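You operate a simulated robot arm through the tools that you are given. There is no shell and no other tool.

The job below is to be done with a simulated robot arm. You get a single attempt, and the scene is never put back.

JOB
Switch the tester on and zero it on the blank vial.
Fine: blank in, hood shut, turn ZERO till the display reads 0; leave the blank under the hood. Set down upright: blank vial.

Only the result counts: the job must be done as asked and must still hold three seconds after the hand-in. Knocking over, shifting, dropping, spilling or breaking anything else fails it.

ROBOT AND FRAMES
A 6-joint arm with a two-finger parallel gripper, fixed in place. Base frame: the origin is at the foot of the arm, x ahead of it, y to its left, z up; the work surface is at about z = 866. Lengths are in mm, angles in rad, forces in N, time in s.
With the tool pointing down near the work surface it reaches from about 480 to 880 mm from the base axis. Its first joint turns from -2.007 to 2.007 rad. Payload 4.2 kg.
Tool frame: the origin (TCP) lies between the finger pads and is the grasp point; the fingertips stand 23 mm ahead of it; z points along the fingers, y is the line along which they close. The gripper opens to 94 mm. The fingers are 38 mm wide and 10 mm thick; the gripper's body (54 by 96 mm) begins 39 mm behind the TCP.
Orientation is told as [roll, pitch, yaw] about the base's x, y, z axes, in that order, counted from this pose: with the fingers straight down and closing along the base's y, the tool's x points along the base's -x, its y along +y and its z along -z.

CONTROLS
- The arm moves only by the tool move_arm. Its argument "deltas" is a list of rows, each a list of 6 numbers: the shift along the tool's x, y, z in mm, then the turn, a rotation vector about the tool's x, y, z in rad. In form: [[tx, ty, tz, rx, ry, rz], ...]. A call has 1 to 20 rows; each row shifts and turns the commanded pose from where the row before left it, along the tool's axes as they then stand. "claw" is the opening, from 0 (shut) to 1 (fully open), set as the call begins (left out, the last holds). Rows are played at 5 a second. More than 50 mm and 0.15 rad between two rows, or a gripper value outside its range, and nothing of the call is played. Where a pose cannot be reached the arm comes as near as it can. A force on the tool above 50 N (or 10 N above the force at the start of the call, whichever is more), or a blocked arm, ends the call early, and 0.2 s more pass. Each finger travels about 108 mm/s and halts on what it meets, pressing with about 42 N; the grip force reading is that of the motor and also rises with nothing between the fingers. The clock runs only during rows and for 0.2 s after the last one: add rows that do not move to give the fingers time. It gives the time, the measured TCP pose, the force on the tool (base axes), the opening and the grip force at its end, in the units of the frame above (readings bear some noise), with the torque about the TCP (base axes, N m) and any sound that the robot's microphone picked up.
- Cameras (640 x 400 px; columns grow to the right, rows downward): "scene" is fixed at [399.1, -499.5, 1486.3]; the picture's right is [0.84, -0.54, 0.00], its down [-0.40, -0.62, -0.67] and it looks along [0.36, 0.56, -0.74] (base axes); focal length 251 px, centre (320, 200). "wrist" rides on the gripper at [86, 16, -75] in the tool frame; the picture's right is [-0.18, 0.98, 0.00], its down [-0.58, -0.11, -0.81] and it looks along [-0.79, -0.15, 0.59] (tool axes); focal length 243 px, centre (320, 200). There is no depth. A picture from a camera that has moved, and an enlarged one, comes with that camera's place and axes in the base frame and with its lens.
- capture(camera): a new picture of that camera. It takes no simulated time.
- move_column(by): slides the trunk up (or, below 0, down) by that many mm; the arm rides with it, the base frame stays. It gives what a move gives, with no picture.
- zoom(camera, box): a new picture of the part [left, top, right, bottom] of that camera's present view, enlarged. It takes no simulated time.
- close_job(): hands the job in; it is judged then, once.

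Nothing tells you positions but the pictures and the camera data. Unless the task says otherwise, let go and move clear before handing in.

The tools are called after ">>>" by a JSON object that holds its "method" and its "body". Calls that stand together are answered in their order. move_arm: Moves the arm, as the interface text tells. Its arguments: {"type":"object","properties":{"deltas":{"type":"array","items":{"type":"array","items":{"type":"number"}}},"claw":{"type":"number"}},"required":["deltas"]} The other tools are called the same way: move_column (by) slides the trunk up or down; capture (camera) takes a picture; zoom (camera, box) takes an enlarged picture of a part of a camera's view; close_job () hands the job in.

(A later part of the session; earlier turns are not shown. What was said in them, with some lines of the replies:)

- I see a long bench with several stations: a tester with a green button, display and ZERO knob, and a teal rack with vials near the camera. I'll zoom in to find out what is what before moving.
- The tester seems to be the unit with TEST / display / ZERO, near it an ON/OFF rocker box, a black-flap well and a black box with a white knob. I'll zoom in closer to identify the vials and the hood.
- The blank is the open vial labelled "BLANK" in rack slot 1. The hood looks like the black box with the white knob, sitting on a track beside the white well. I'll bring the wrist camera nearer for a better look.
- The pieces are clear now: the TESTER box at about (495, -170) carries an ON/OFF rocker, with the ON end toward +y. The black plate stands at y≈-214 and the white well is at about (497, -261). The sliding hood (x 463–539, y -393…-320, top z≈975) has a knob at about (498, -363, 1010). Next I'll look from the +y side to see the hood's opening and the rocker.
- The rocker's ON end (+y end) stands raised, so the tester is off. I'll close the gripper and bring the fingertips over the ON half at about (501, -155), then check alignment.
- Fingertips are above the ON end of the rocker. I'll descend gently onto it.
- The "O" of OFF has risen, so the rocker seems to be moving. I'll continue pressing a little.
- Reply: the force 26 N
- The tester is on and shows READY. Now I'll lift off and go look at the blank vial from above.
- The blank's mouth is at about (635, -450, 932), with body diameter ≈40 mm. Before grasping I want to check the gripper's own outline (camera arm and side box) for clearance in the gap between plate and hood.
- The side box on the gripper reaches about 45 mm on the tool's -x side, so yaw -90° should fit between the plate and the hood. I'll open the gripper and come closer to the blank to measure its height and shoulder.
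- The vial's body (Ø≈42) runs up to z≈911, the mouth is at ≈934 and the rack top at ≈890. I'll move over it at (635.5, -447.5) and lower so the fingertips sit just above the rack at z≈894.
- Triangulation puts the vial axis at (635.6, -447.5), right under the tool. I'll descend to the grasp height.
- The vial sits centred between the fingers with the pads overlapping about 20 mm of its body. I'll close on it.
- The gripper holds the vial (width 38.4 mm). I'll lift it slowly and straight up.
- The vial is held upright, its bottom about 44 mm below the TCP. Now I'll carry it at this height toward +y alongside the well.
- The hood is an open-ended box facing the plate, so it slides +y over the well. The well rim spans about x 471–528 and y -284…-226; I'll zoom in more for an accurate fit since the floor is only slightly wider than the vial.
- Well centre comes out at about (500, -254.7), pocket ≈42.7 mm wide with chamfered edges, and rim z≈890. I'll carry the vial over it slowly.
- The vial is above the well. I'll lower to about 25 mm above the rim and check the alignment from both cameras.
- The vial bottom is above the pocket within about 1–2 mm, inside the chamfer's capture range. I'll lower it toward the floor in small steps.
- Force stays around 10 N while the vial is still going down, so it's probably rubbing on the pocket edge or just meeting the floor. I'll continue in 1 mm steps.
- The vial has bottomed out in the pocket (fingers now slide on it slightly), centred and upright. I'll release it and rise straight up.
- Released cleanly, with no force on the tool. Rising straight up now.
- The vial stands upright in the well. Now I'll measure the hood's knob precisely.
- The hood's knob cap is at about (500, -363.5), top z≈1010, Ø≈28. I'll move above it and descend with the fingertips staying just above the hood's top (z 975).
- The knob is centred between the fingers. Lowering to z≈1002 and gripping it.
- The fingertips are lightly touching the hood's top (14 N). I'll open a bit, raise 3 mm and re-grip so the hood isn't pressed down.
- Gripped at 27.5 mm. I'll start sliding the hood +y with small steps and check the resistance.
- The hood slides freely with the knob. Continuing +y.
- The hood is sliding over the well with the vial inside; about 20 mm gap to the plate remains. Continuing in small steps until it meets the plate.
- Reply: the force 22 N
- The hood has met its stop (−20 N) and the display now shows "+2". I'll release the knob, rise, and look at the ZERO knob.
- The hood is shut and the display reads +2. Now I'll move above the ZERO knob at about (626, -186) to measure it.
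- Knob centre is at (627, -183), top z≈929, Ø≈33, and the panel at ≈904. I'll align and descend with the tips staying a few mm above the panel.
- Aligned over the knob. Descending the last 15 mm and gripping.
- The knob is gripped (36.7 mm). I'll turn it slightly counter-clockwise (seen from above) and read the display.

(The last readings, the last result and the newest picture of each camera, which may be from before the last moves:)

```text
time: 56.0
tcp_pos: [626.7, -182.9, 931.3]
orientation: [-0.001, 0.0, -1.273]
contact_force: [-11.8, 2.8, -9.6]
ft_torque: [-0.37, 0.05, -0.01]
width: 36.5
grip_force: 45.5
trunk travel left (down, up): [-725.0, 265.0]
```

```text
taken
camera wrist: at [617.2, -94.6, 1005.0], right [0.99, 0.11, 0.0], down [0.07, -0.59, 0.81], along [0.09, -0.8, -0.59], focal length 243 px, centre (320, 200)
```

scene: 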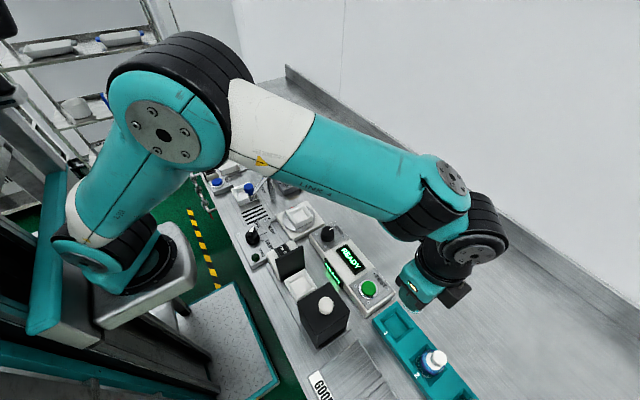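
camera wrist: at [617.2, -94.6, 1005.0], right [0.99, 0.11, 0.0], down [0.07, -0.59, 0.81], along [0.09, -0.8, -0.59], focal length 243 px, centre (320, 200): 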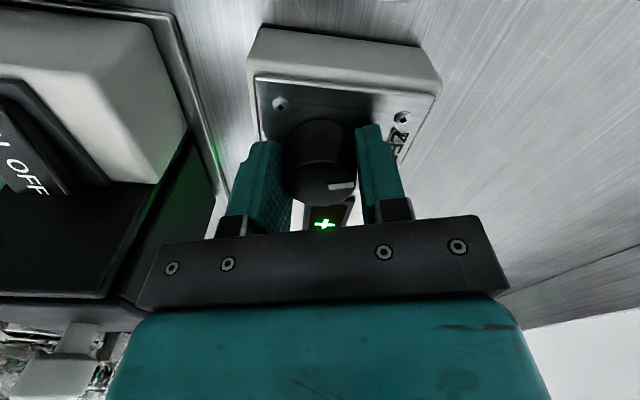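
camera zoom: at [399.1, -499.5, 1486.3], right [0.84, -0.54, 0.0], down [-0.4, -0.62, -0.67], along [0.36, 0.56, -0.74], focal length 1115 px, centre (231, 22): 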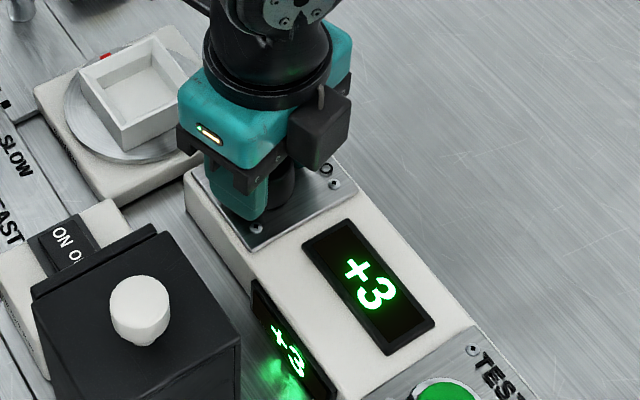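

Counter-clockwise raises it (+3), so I'll turn clockwise instead.

>>> {"method": "move_arm", "body": {"deltas": [[0, -0.8, 0.5, 0, 0, 0.05], [0, 0, 0, 0, 0, 0.06], [0, 0, 0, 0, 0, 0.06], [0, 0, 0, 0, 0, 0.06], [0, 0, 0, 0, 0, 0.06], [0, 0, 0, 0, 0, 0.06], [0, 0, 0, 0, 0, 0.06], [0, 0, 0, 0, 0, 0.06], [0, 0, 0, 0, 0, 0]]}}

>>> {"method": "zoom", "body": {"camera": "scene", "box": [290, 195, 390, 285]}}

>>> {"method": "capture", "body": {"camera": "wrist"}}

```text
time: 58.0
tcp_pos: [626.9, -182.8, 931.5]
orientation: [0.004, -0.001, -1.742]
contact_force: [1.3, 7.8, 2.2]
ft_torque: [0.33, -0.14, 0.0]
width: 36.5
grip_force: 44.3
trunk travel left (down, up): [-725.0, 265.0]
```

```text
4.44 times, centred on (340, 240) of scene
camera zoom: at [399.1, -499.5, 1486.3], right [0.84, -0.54, 0.0], down [-0.4, -0.62, -0.67], along [0.36, 0.56, -0.74], focal length 1115 px, centre (231, 22)
```

zoom: 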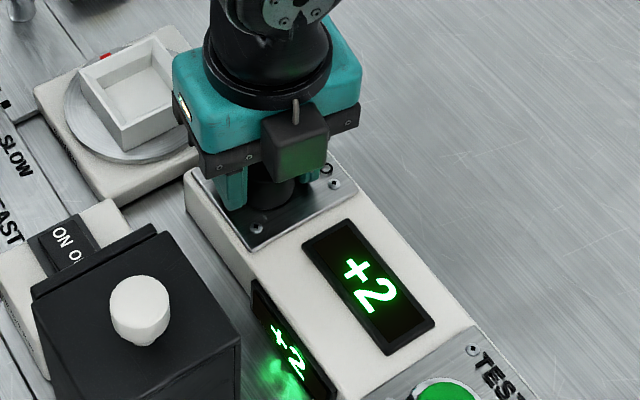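

```text
taken
camera wrist: at [658.2, -99.5, 1005.1], right [0.94, -0.35, 0.0], down [-0.21, -0.55, 0.81], along [-0.28, -0.76, -0.59], focal length 243 px, centre (320, 200)
```

wrist: 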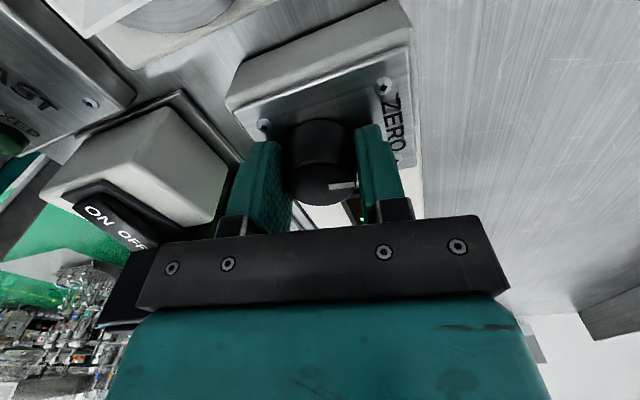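

>>> {"method": "move_arm", "body": {"deltas": [[0, 0, 0, 0, 0, 0.05], [0, 0, 0, 0, 0, 0.05], [0, 0, 0, 0, 0, 0.05], [0, 0, 0, 0, 0, 0]]}}

>>> {"method": "zoom", "body": {"camera": "scene", "box": [290, 195, 390, 285]}}

```text
time: 59.0
tcp_pos: [628.4, -182.4, 931.9]
orientation: [0.0, -0.001, -1.891]
contact_force: [6.5, 8.0, 13.1]
ft_torque: [0.12, -0.03, 0.01]
width: 36.5
grip_force: 45.3
trunk travel left (down, up): [-725.0, 265.0]
```

```text
4.44 times, centred on (340, 240) of scene
camera zoom: at [399.1, -499.5, 1486.3], right [0.84, -0.54, 0.0], down [-0.4, -0.62, -0.67], along [0.36, 0.56, -0.74], focal length 1115 px, centre (231, 22)
```

zoom: 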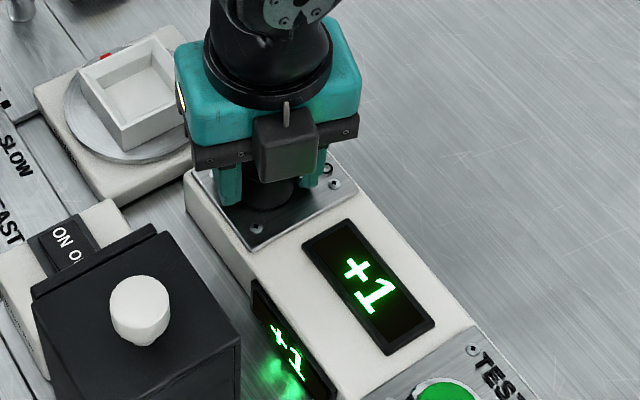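

+1 now. Continuing clockwise with a tiny re-centring.

>>> {"method": "move_arm", "body": {"deltas": [[0.6, 0.2, -0.5, 0, 0, 0.05], [0, 0, 0, 0, 0, 0.05], [0, 0, 0, 0, 0, 0.05], [0, 0, 0, 0, 0, 0.05], [0, 0, 0, 0, 0, 0.05], [0, 0, 0, 0, 0, 0.05], [0, 0, 0, 0, 0, 0]]}}

>>> {"method": "zoom", "body": {"camera": "scene", "box": [290, 195, 390, 285]}}

```text
time: 60.6
tcp_pos: [627.4, -183.3, 931.2]
orientation: [0.001, -0.001, -2.192]
contact_force: [14.0, -1.2, 7.4]
ft_torque: [-0.42, 0.02, 0.0]
width: 36.3
grip_force: 44.9
trunk travel left (down, up): [-725.0, 265.0]
```

```text
4.44 times, centred on (340, 240) of scene
camera zoom: at [399.1, -499.5, 1486.3], right [0.84, -0.54, 0.0], down [-0.4, -0.62, -0.67], along [0.36, 0.56, -0.74], focal length 1115 px, centre (231, 22)
```

zoom: 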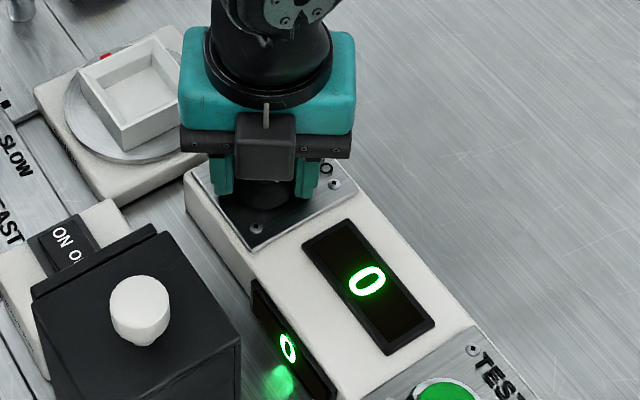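

Display reads 0. To sit mid-band rather than on its edge, I'll turn about 0.11 rad further and verify it still reads 0.

>>> {"method": "move_arm", "body": {"deltas": [[0, 0, 0, 0, 0, 0.04], [0, 0, 0, 0, 0, 0.04], [0, 0, 0, 0, 0, 0.03], [0, 0, 0, 0, 0, 0], [0, 0, 0, 0, 0, 0]]}}

>>> {"method": "zoom", "body": {"camera": "scene", "box": [290, 195, 390, 285]}}

>>> {"method": "capture", "body": {"camera": "wrist"}}

```text
time: 61.8
tcp_pos: [627.7, -184.0, 931.9]
orientation: [0.003, -0.001, -2.302]
contact_force: [15.5, -7.7, 12.0]
ft_torque: [-0.54, -0.25, 0.01]
width: 36.5
grip_force: 44.6
trunk travel left (down, up): [-725.0, 265.0]
```

```text
4.44 times, centred on (340, 240) of scene
camera zoom: at [399.1, -499.5, 1486.3], right [0.84, -0.54, 0.0], down [-0.4, -0.62, -0.67], along [0.36, 0.56, -0.74], focal length 1115 px, centre (231, 22)
```

zoom: 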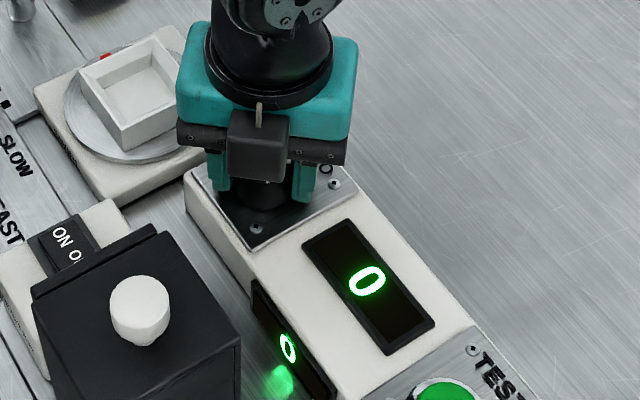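

```text
taken
camera wrist: at [697.9, -128.7, 1005.1], right [0.61, -0.79, 0.0], down [-0.47, -0.36, 0.81], along [-0.64, -0.49, -0.59], focal length 243 px, centre (320, 200)
```

wrist: 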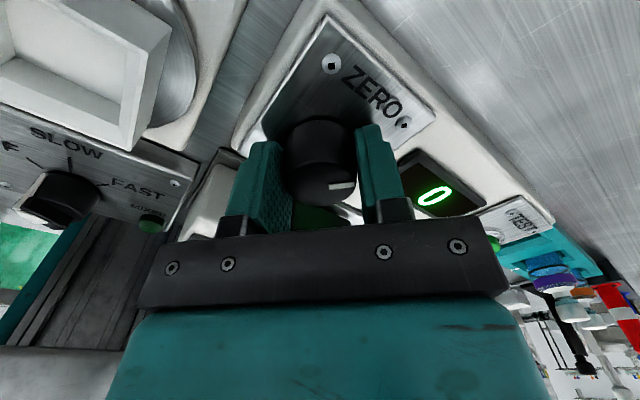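

Still 0, comfortably in the band. I'll release the knob gently, then rise straight up.

>>> {"method": "move_arm", "body": {"deltas": [[0, 0, 0, 0, 0, 0], [0, 0, 0, 0, 0, 0], [0, 0, 0, 0, 0, 0]], "claw": 0.52}}

>>> {"method": "move_arm", "body": {"deltas": [[0, 0, -6, 0, 0, 0], [0, 0, -12, 0, 0, 0], [0, 0, -20, 0, 0, 0], [0, 0, -35, 0, 0, 0], [0, 0, -45, 0, 0, 0], [0, 0, -45, 0, 0, 0], [0, 0, 0, 0, 0, 0]]}}

>>> {"method": "zoom", "body": {"camera": "scene", "box": [270, 195, 410, 335]}}

>>> {"method": "capture", "body": {"camera": "scene"}}

>>> {"method": "capture", "body": {"camera": "wrist"}}

```text
time: 62.6
tcp_pos: [627.1, -181.9, 931.4]
orientation: [0.001, 0.0, -2.301]
contact_force: [0.0, -0.2, 0.2]
ft_torque: [0.04, -0.02, -0.01]
width: 48.8
grip_force: 0.1
trunk travel left (down, up): [-725.0, 265.0]
```

```text
time: 64.2
tcp_pos: [628.2, -182.5, 1094.0]
orientation: [0.001, 0.0, -2.301]
contact_force: [-0.2, -0.3, -0.1]
ft_torque: [0.02, -0.03, 0.0]
width: 48.9
grip_force: 0.0
trunk travel left (down, up): [-725.0, 265.0]
```

```text
2.86 times, centred on (340, 265) of scene
camera zoom: at [399.1, -499.5, 1486.3], right [0.84, -0.54, 0.0], down [-0.4, -0.62, -0.67], along [0.36, 0.56, -0.74], focal length 717 px, centre (263, 14)
```

zoom: 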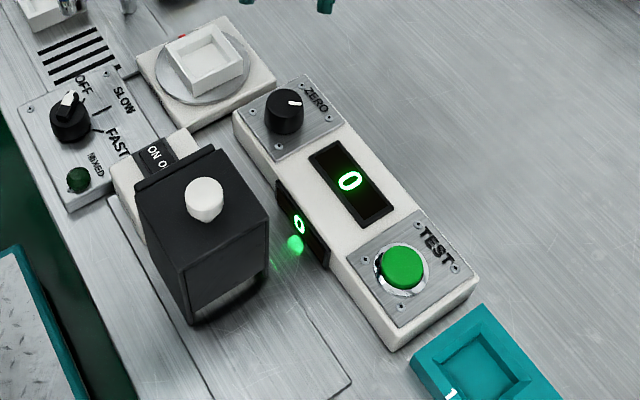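

```text
taken
```

scene: 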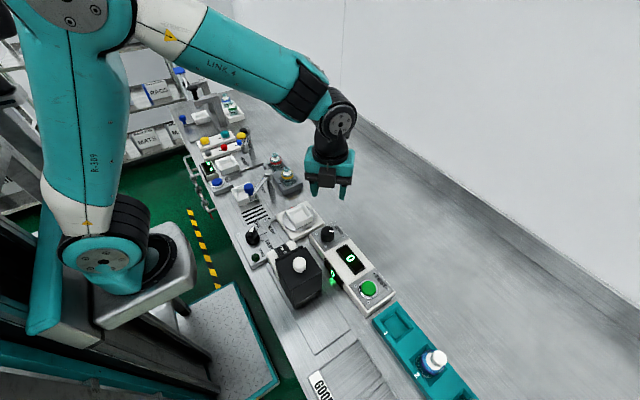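

```text
taken
camera wrist: at [697.7, -127.7, 1167.4], right [0.61, -0.79, 0.0], down [-0.47, -0.36, 0.81], along [-0.64, -0.49, -0.59], focal length 243 px, centre (320, 200)
```

wrist: 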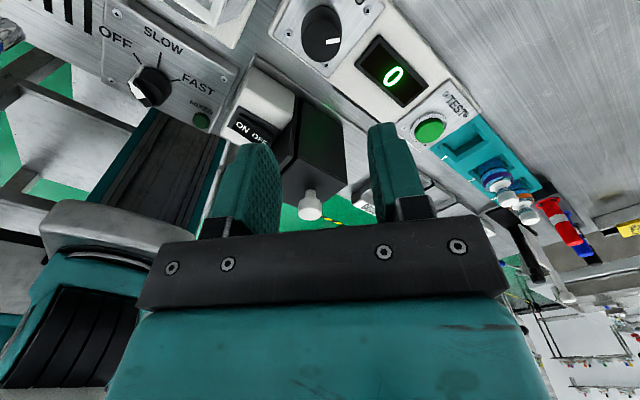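

The display holds 0 with the gripper clear. I'll check that the hood is fully against the plate and the vial is still upright inside before handing in.

>>> {"method": "zoom", "body": {"camera": "scene", "box": [265, 235, 335, 315]}}

>>> {"method": "zoom", "body": {"camera": "wrist", "box": [220, 60, 380, 220]}}

```text
5.00 times, centred on (300, 275) of scene
camera zoom: at [399.1, -499.5, 1486.3], right [0.84, -0.54, 0.0], down [-0.4, -0.62, -0.67], along [0.36, 0.56, -0.74], focal length 1254 px, centre (420, -175)
```

zoom: 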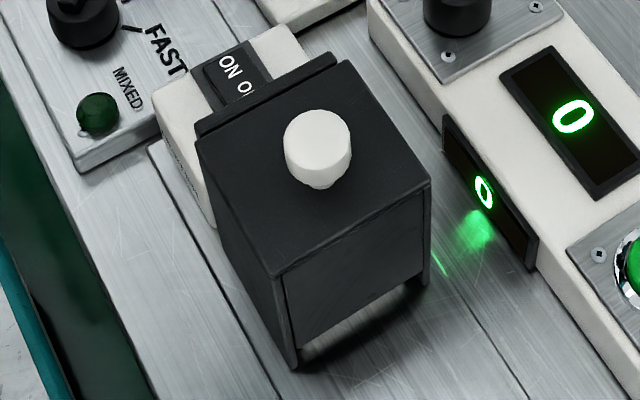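

```text
2.50 times, centred on (300, 140) of wrist
camera zoom: at [697.7, -127.7, 1167.4], right [0.61, -0.79, 0.0], down [-0.47, -0.36, 0.81], along [-0.64, -0.49, -0.59], focal length 606 px, centre (370, 350)
```

zoom: 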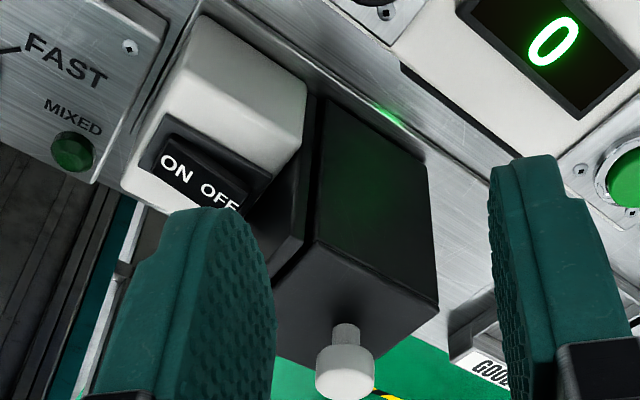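

>>> {"method": "zoom", "body": {"camera": "wrist", "box": [270, 80, 350, 180]}}

>>> {"method": "zoom", "body": {"camera": "scene", "box": [280, 240, 320, 275]}}

```text
4.00 times, centred on (310, 130) of wrist
camera zoom: at [697.7, -127.7, 1167.4], right [0.61, -0.79, 0.0], down [-0.47, -0.36, 0.81], along [-0.64, -0.49, -0.59], focal length 970 px, centre (360, 480)
```

zoom: 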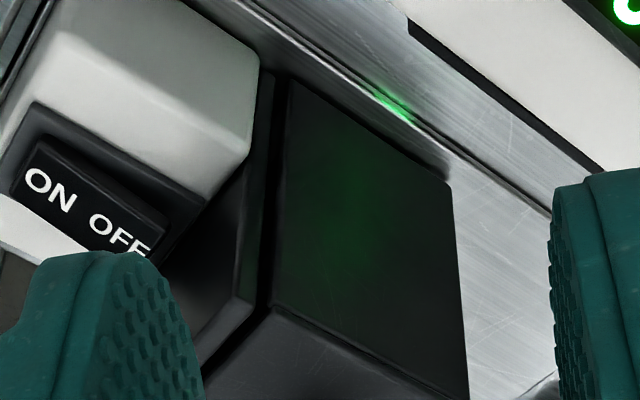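

```text
11.43 times, centred on (300, 258) of scene
camera zoom: at [399.1, -499.5, 1486.3], right [0.84, -0.54, 0.0], down [-0.4, -0.62, -0.67], along [0.36, 0.56, -0.74], focal length 2866 px, centre (549, -457)
```

zoom: 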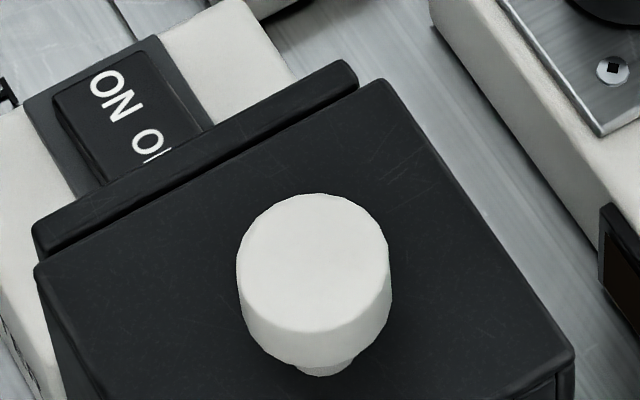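

The hood is at its hard stop (it went from free sliding to −20 N there), and the tester reads a value rather than READY. I'll wait a few seconds, clear of everything, and confirm the display stays at 0.

>>> {"method": "move_arm", "body": {"deltas": [[0, 0, -20, 0, 0, 0], [0, 0, -20, 0, 0, 0], [0, 0, 0, 0, 0, 0], [0, 0, 0, 0, 0, 0], [0, 0, 0, 0, 0, 0], [0, 0, 0, 0, 0, 0], [0, 0, 0, 0, 0, 0], [0, 0, 0, 0, 0, 0], [0, 0, 0, 0, 0, 0], [0, 0, 0, 0, 0, 0], [0, 0, 0, 0, 0, 0], [0, 0, 0, 0, 0, 0], [0, 0, 0, 0, 0, 0], [0, 0, 0, 0, 0, 0], [0, 0, 0, 0, 0, 0], [0, 0, 0, 0, 0, 0]]}}

>>> {"method": "zoom", "body": {"camera": "scene", "box": [250, 195, 410, 335]}}

>>> {"method": "zoom", "body": {"camera": "scene", "box": [270, 255, 350, 325]}}

```text
time: 67.6
tcp_pos: [627.1, -182.7, 1133.5]
orientation: [0.0, 0.0, -2.303]
contact_force: [-0.4, 0.2, 0.1]
ft_torque: [0.02, -0.02, -0.01]
width: 49.0
grip_force: 0.1
trunk travel left (down, up): [-725.0, 265.0]
```

```text
2.86 times, centred on (330, 265) of scene
camera zoom: at [399.1, -499.5, 1486.3], right [0.84, -0.54, 0.0], down [-0.4, -0.62, -0.67], along [0.36, 0.56, -0.74], focal length 717 px, centre (291, 14)
```

zoom: 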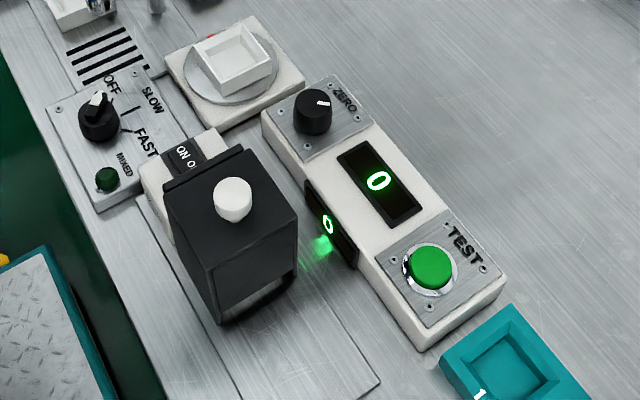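

```text
5.71 times, centred on (310, 290) of scene
camera zoom: at [399.1, -499.5, 1486.3], right [0.84, -0.54, 0.0], down [-0.4, -0.62, -0.67], along [0.36, 0.56, -0.74], focal length 1433 px, centre (377, -314)
```

zoom: 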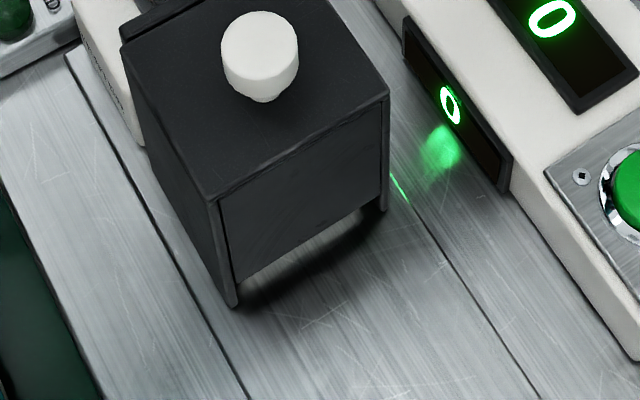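

The display steadily reads 0, the hood is shut over the blank, the rocker is ON, and the arm is clear with nothing else disturbed. Handing in the job.

>>> {"method": "close_job", "body": {}}

```text
The job is handed in.
```

The tester is on and zeroed on the blank. The blank vial stands in the well under the shut hood, and the display held at 0 for about five seconds with the arm clear before I handed in.

- **Zero setting:** the display first showed +2. I turned ZERO clockwise to 0, then slightly further so it sits inside the 0 range rather than on its edge.
- **Hood:** it slid to a firm stop. A gap of a few millimetres remains between it and the black plate, but the display went from READY to a number once the hood closed.
- **Blank vial:** it was upright when I let go of it. I could not see inside once the hood was shut, but nothing resisted as the hood slid over it.

From the cameras, nothing else was knocked or moved.
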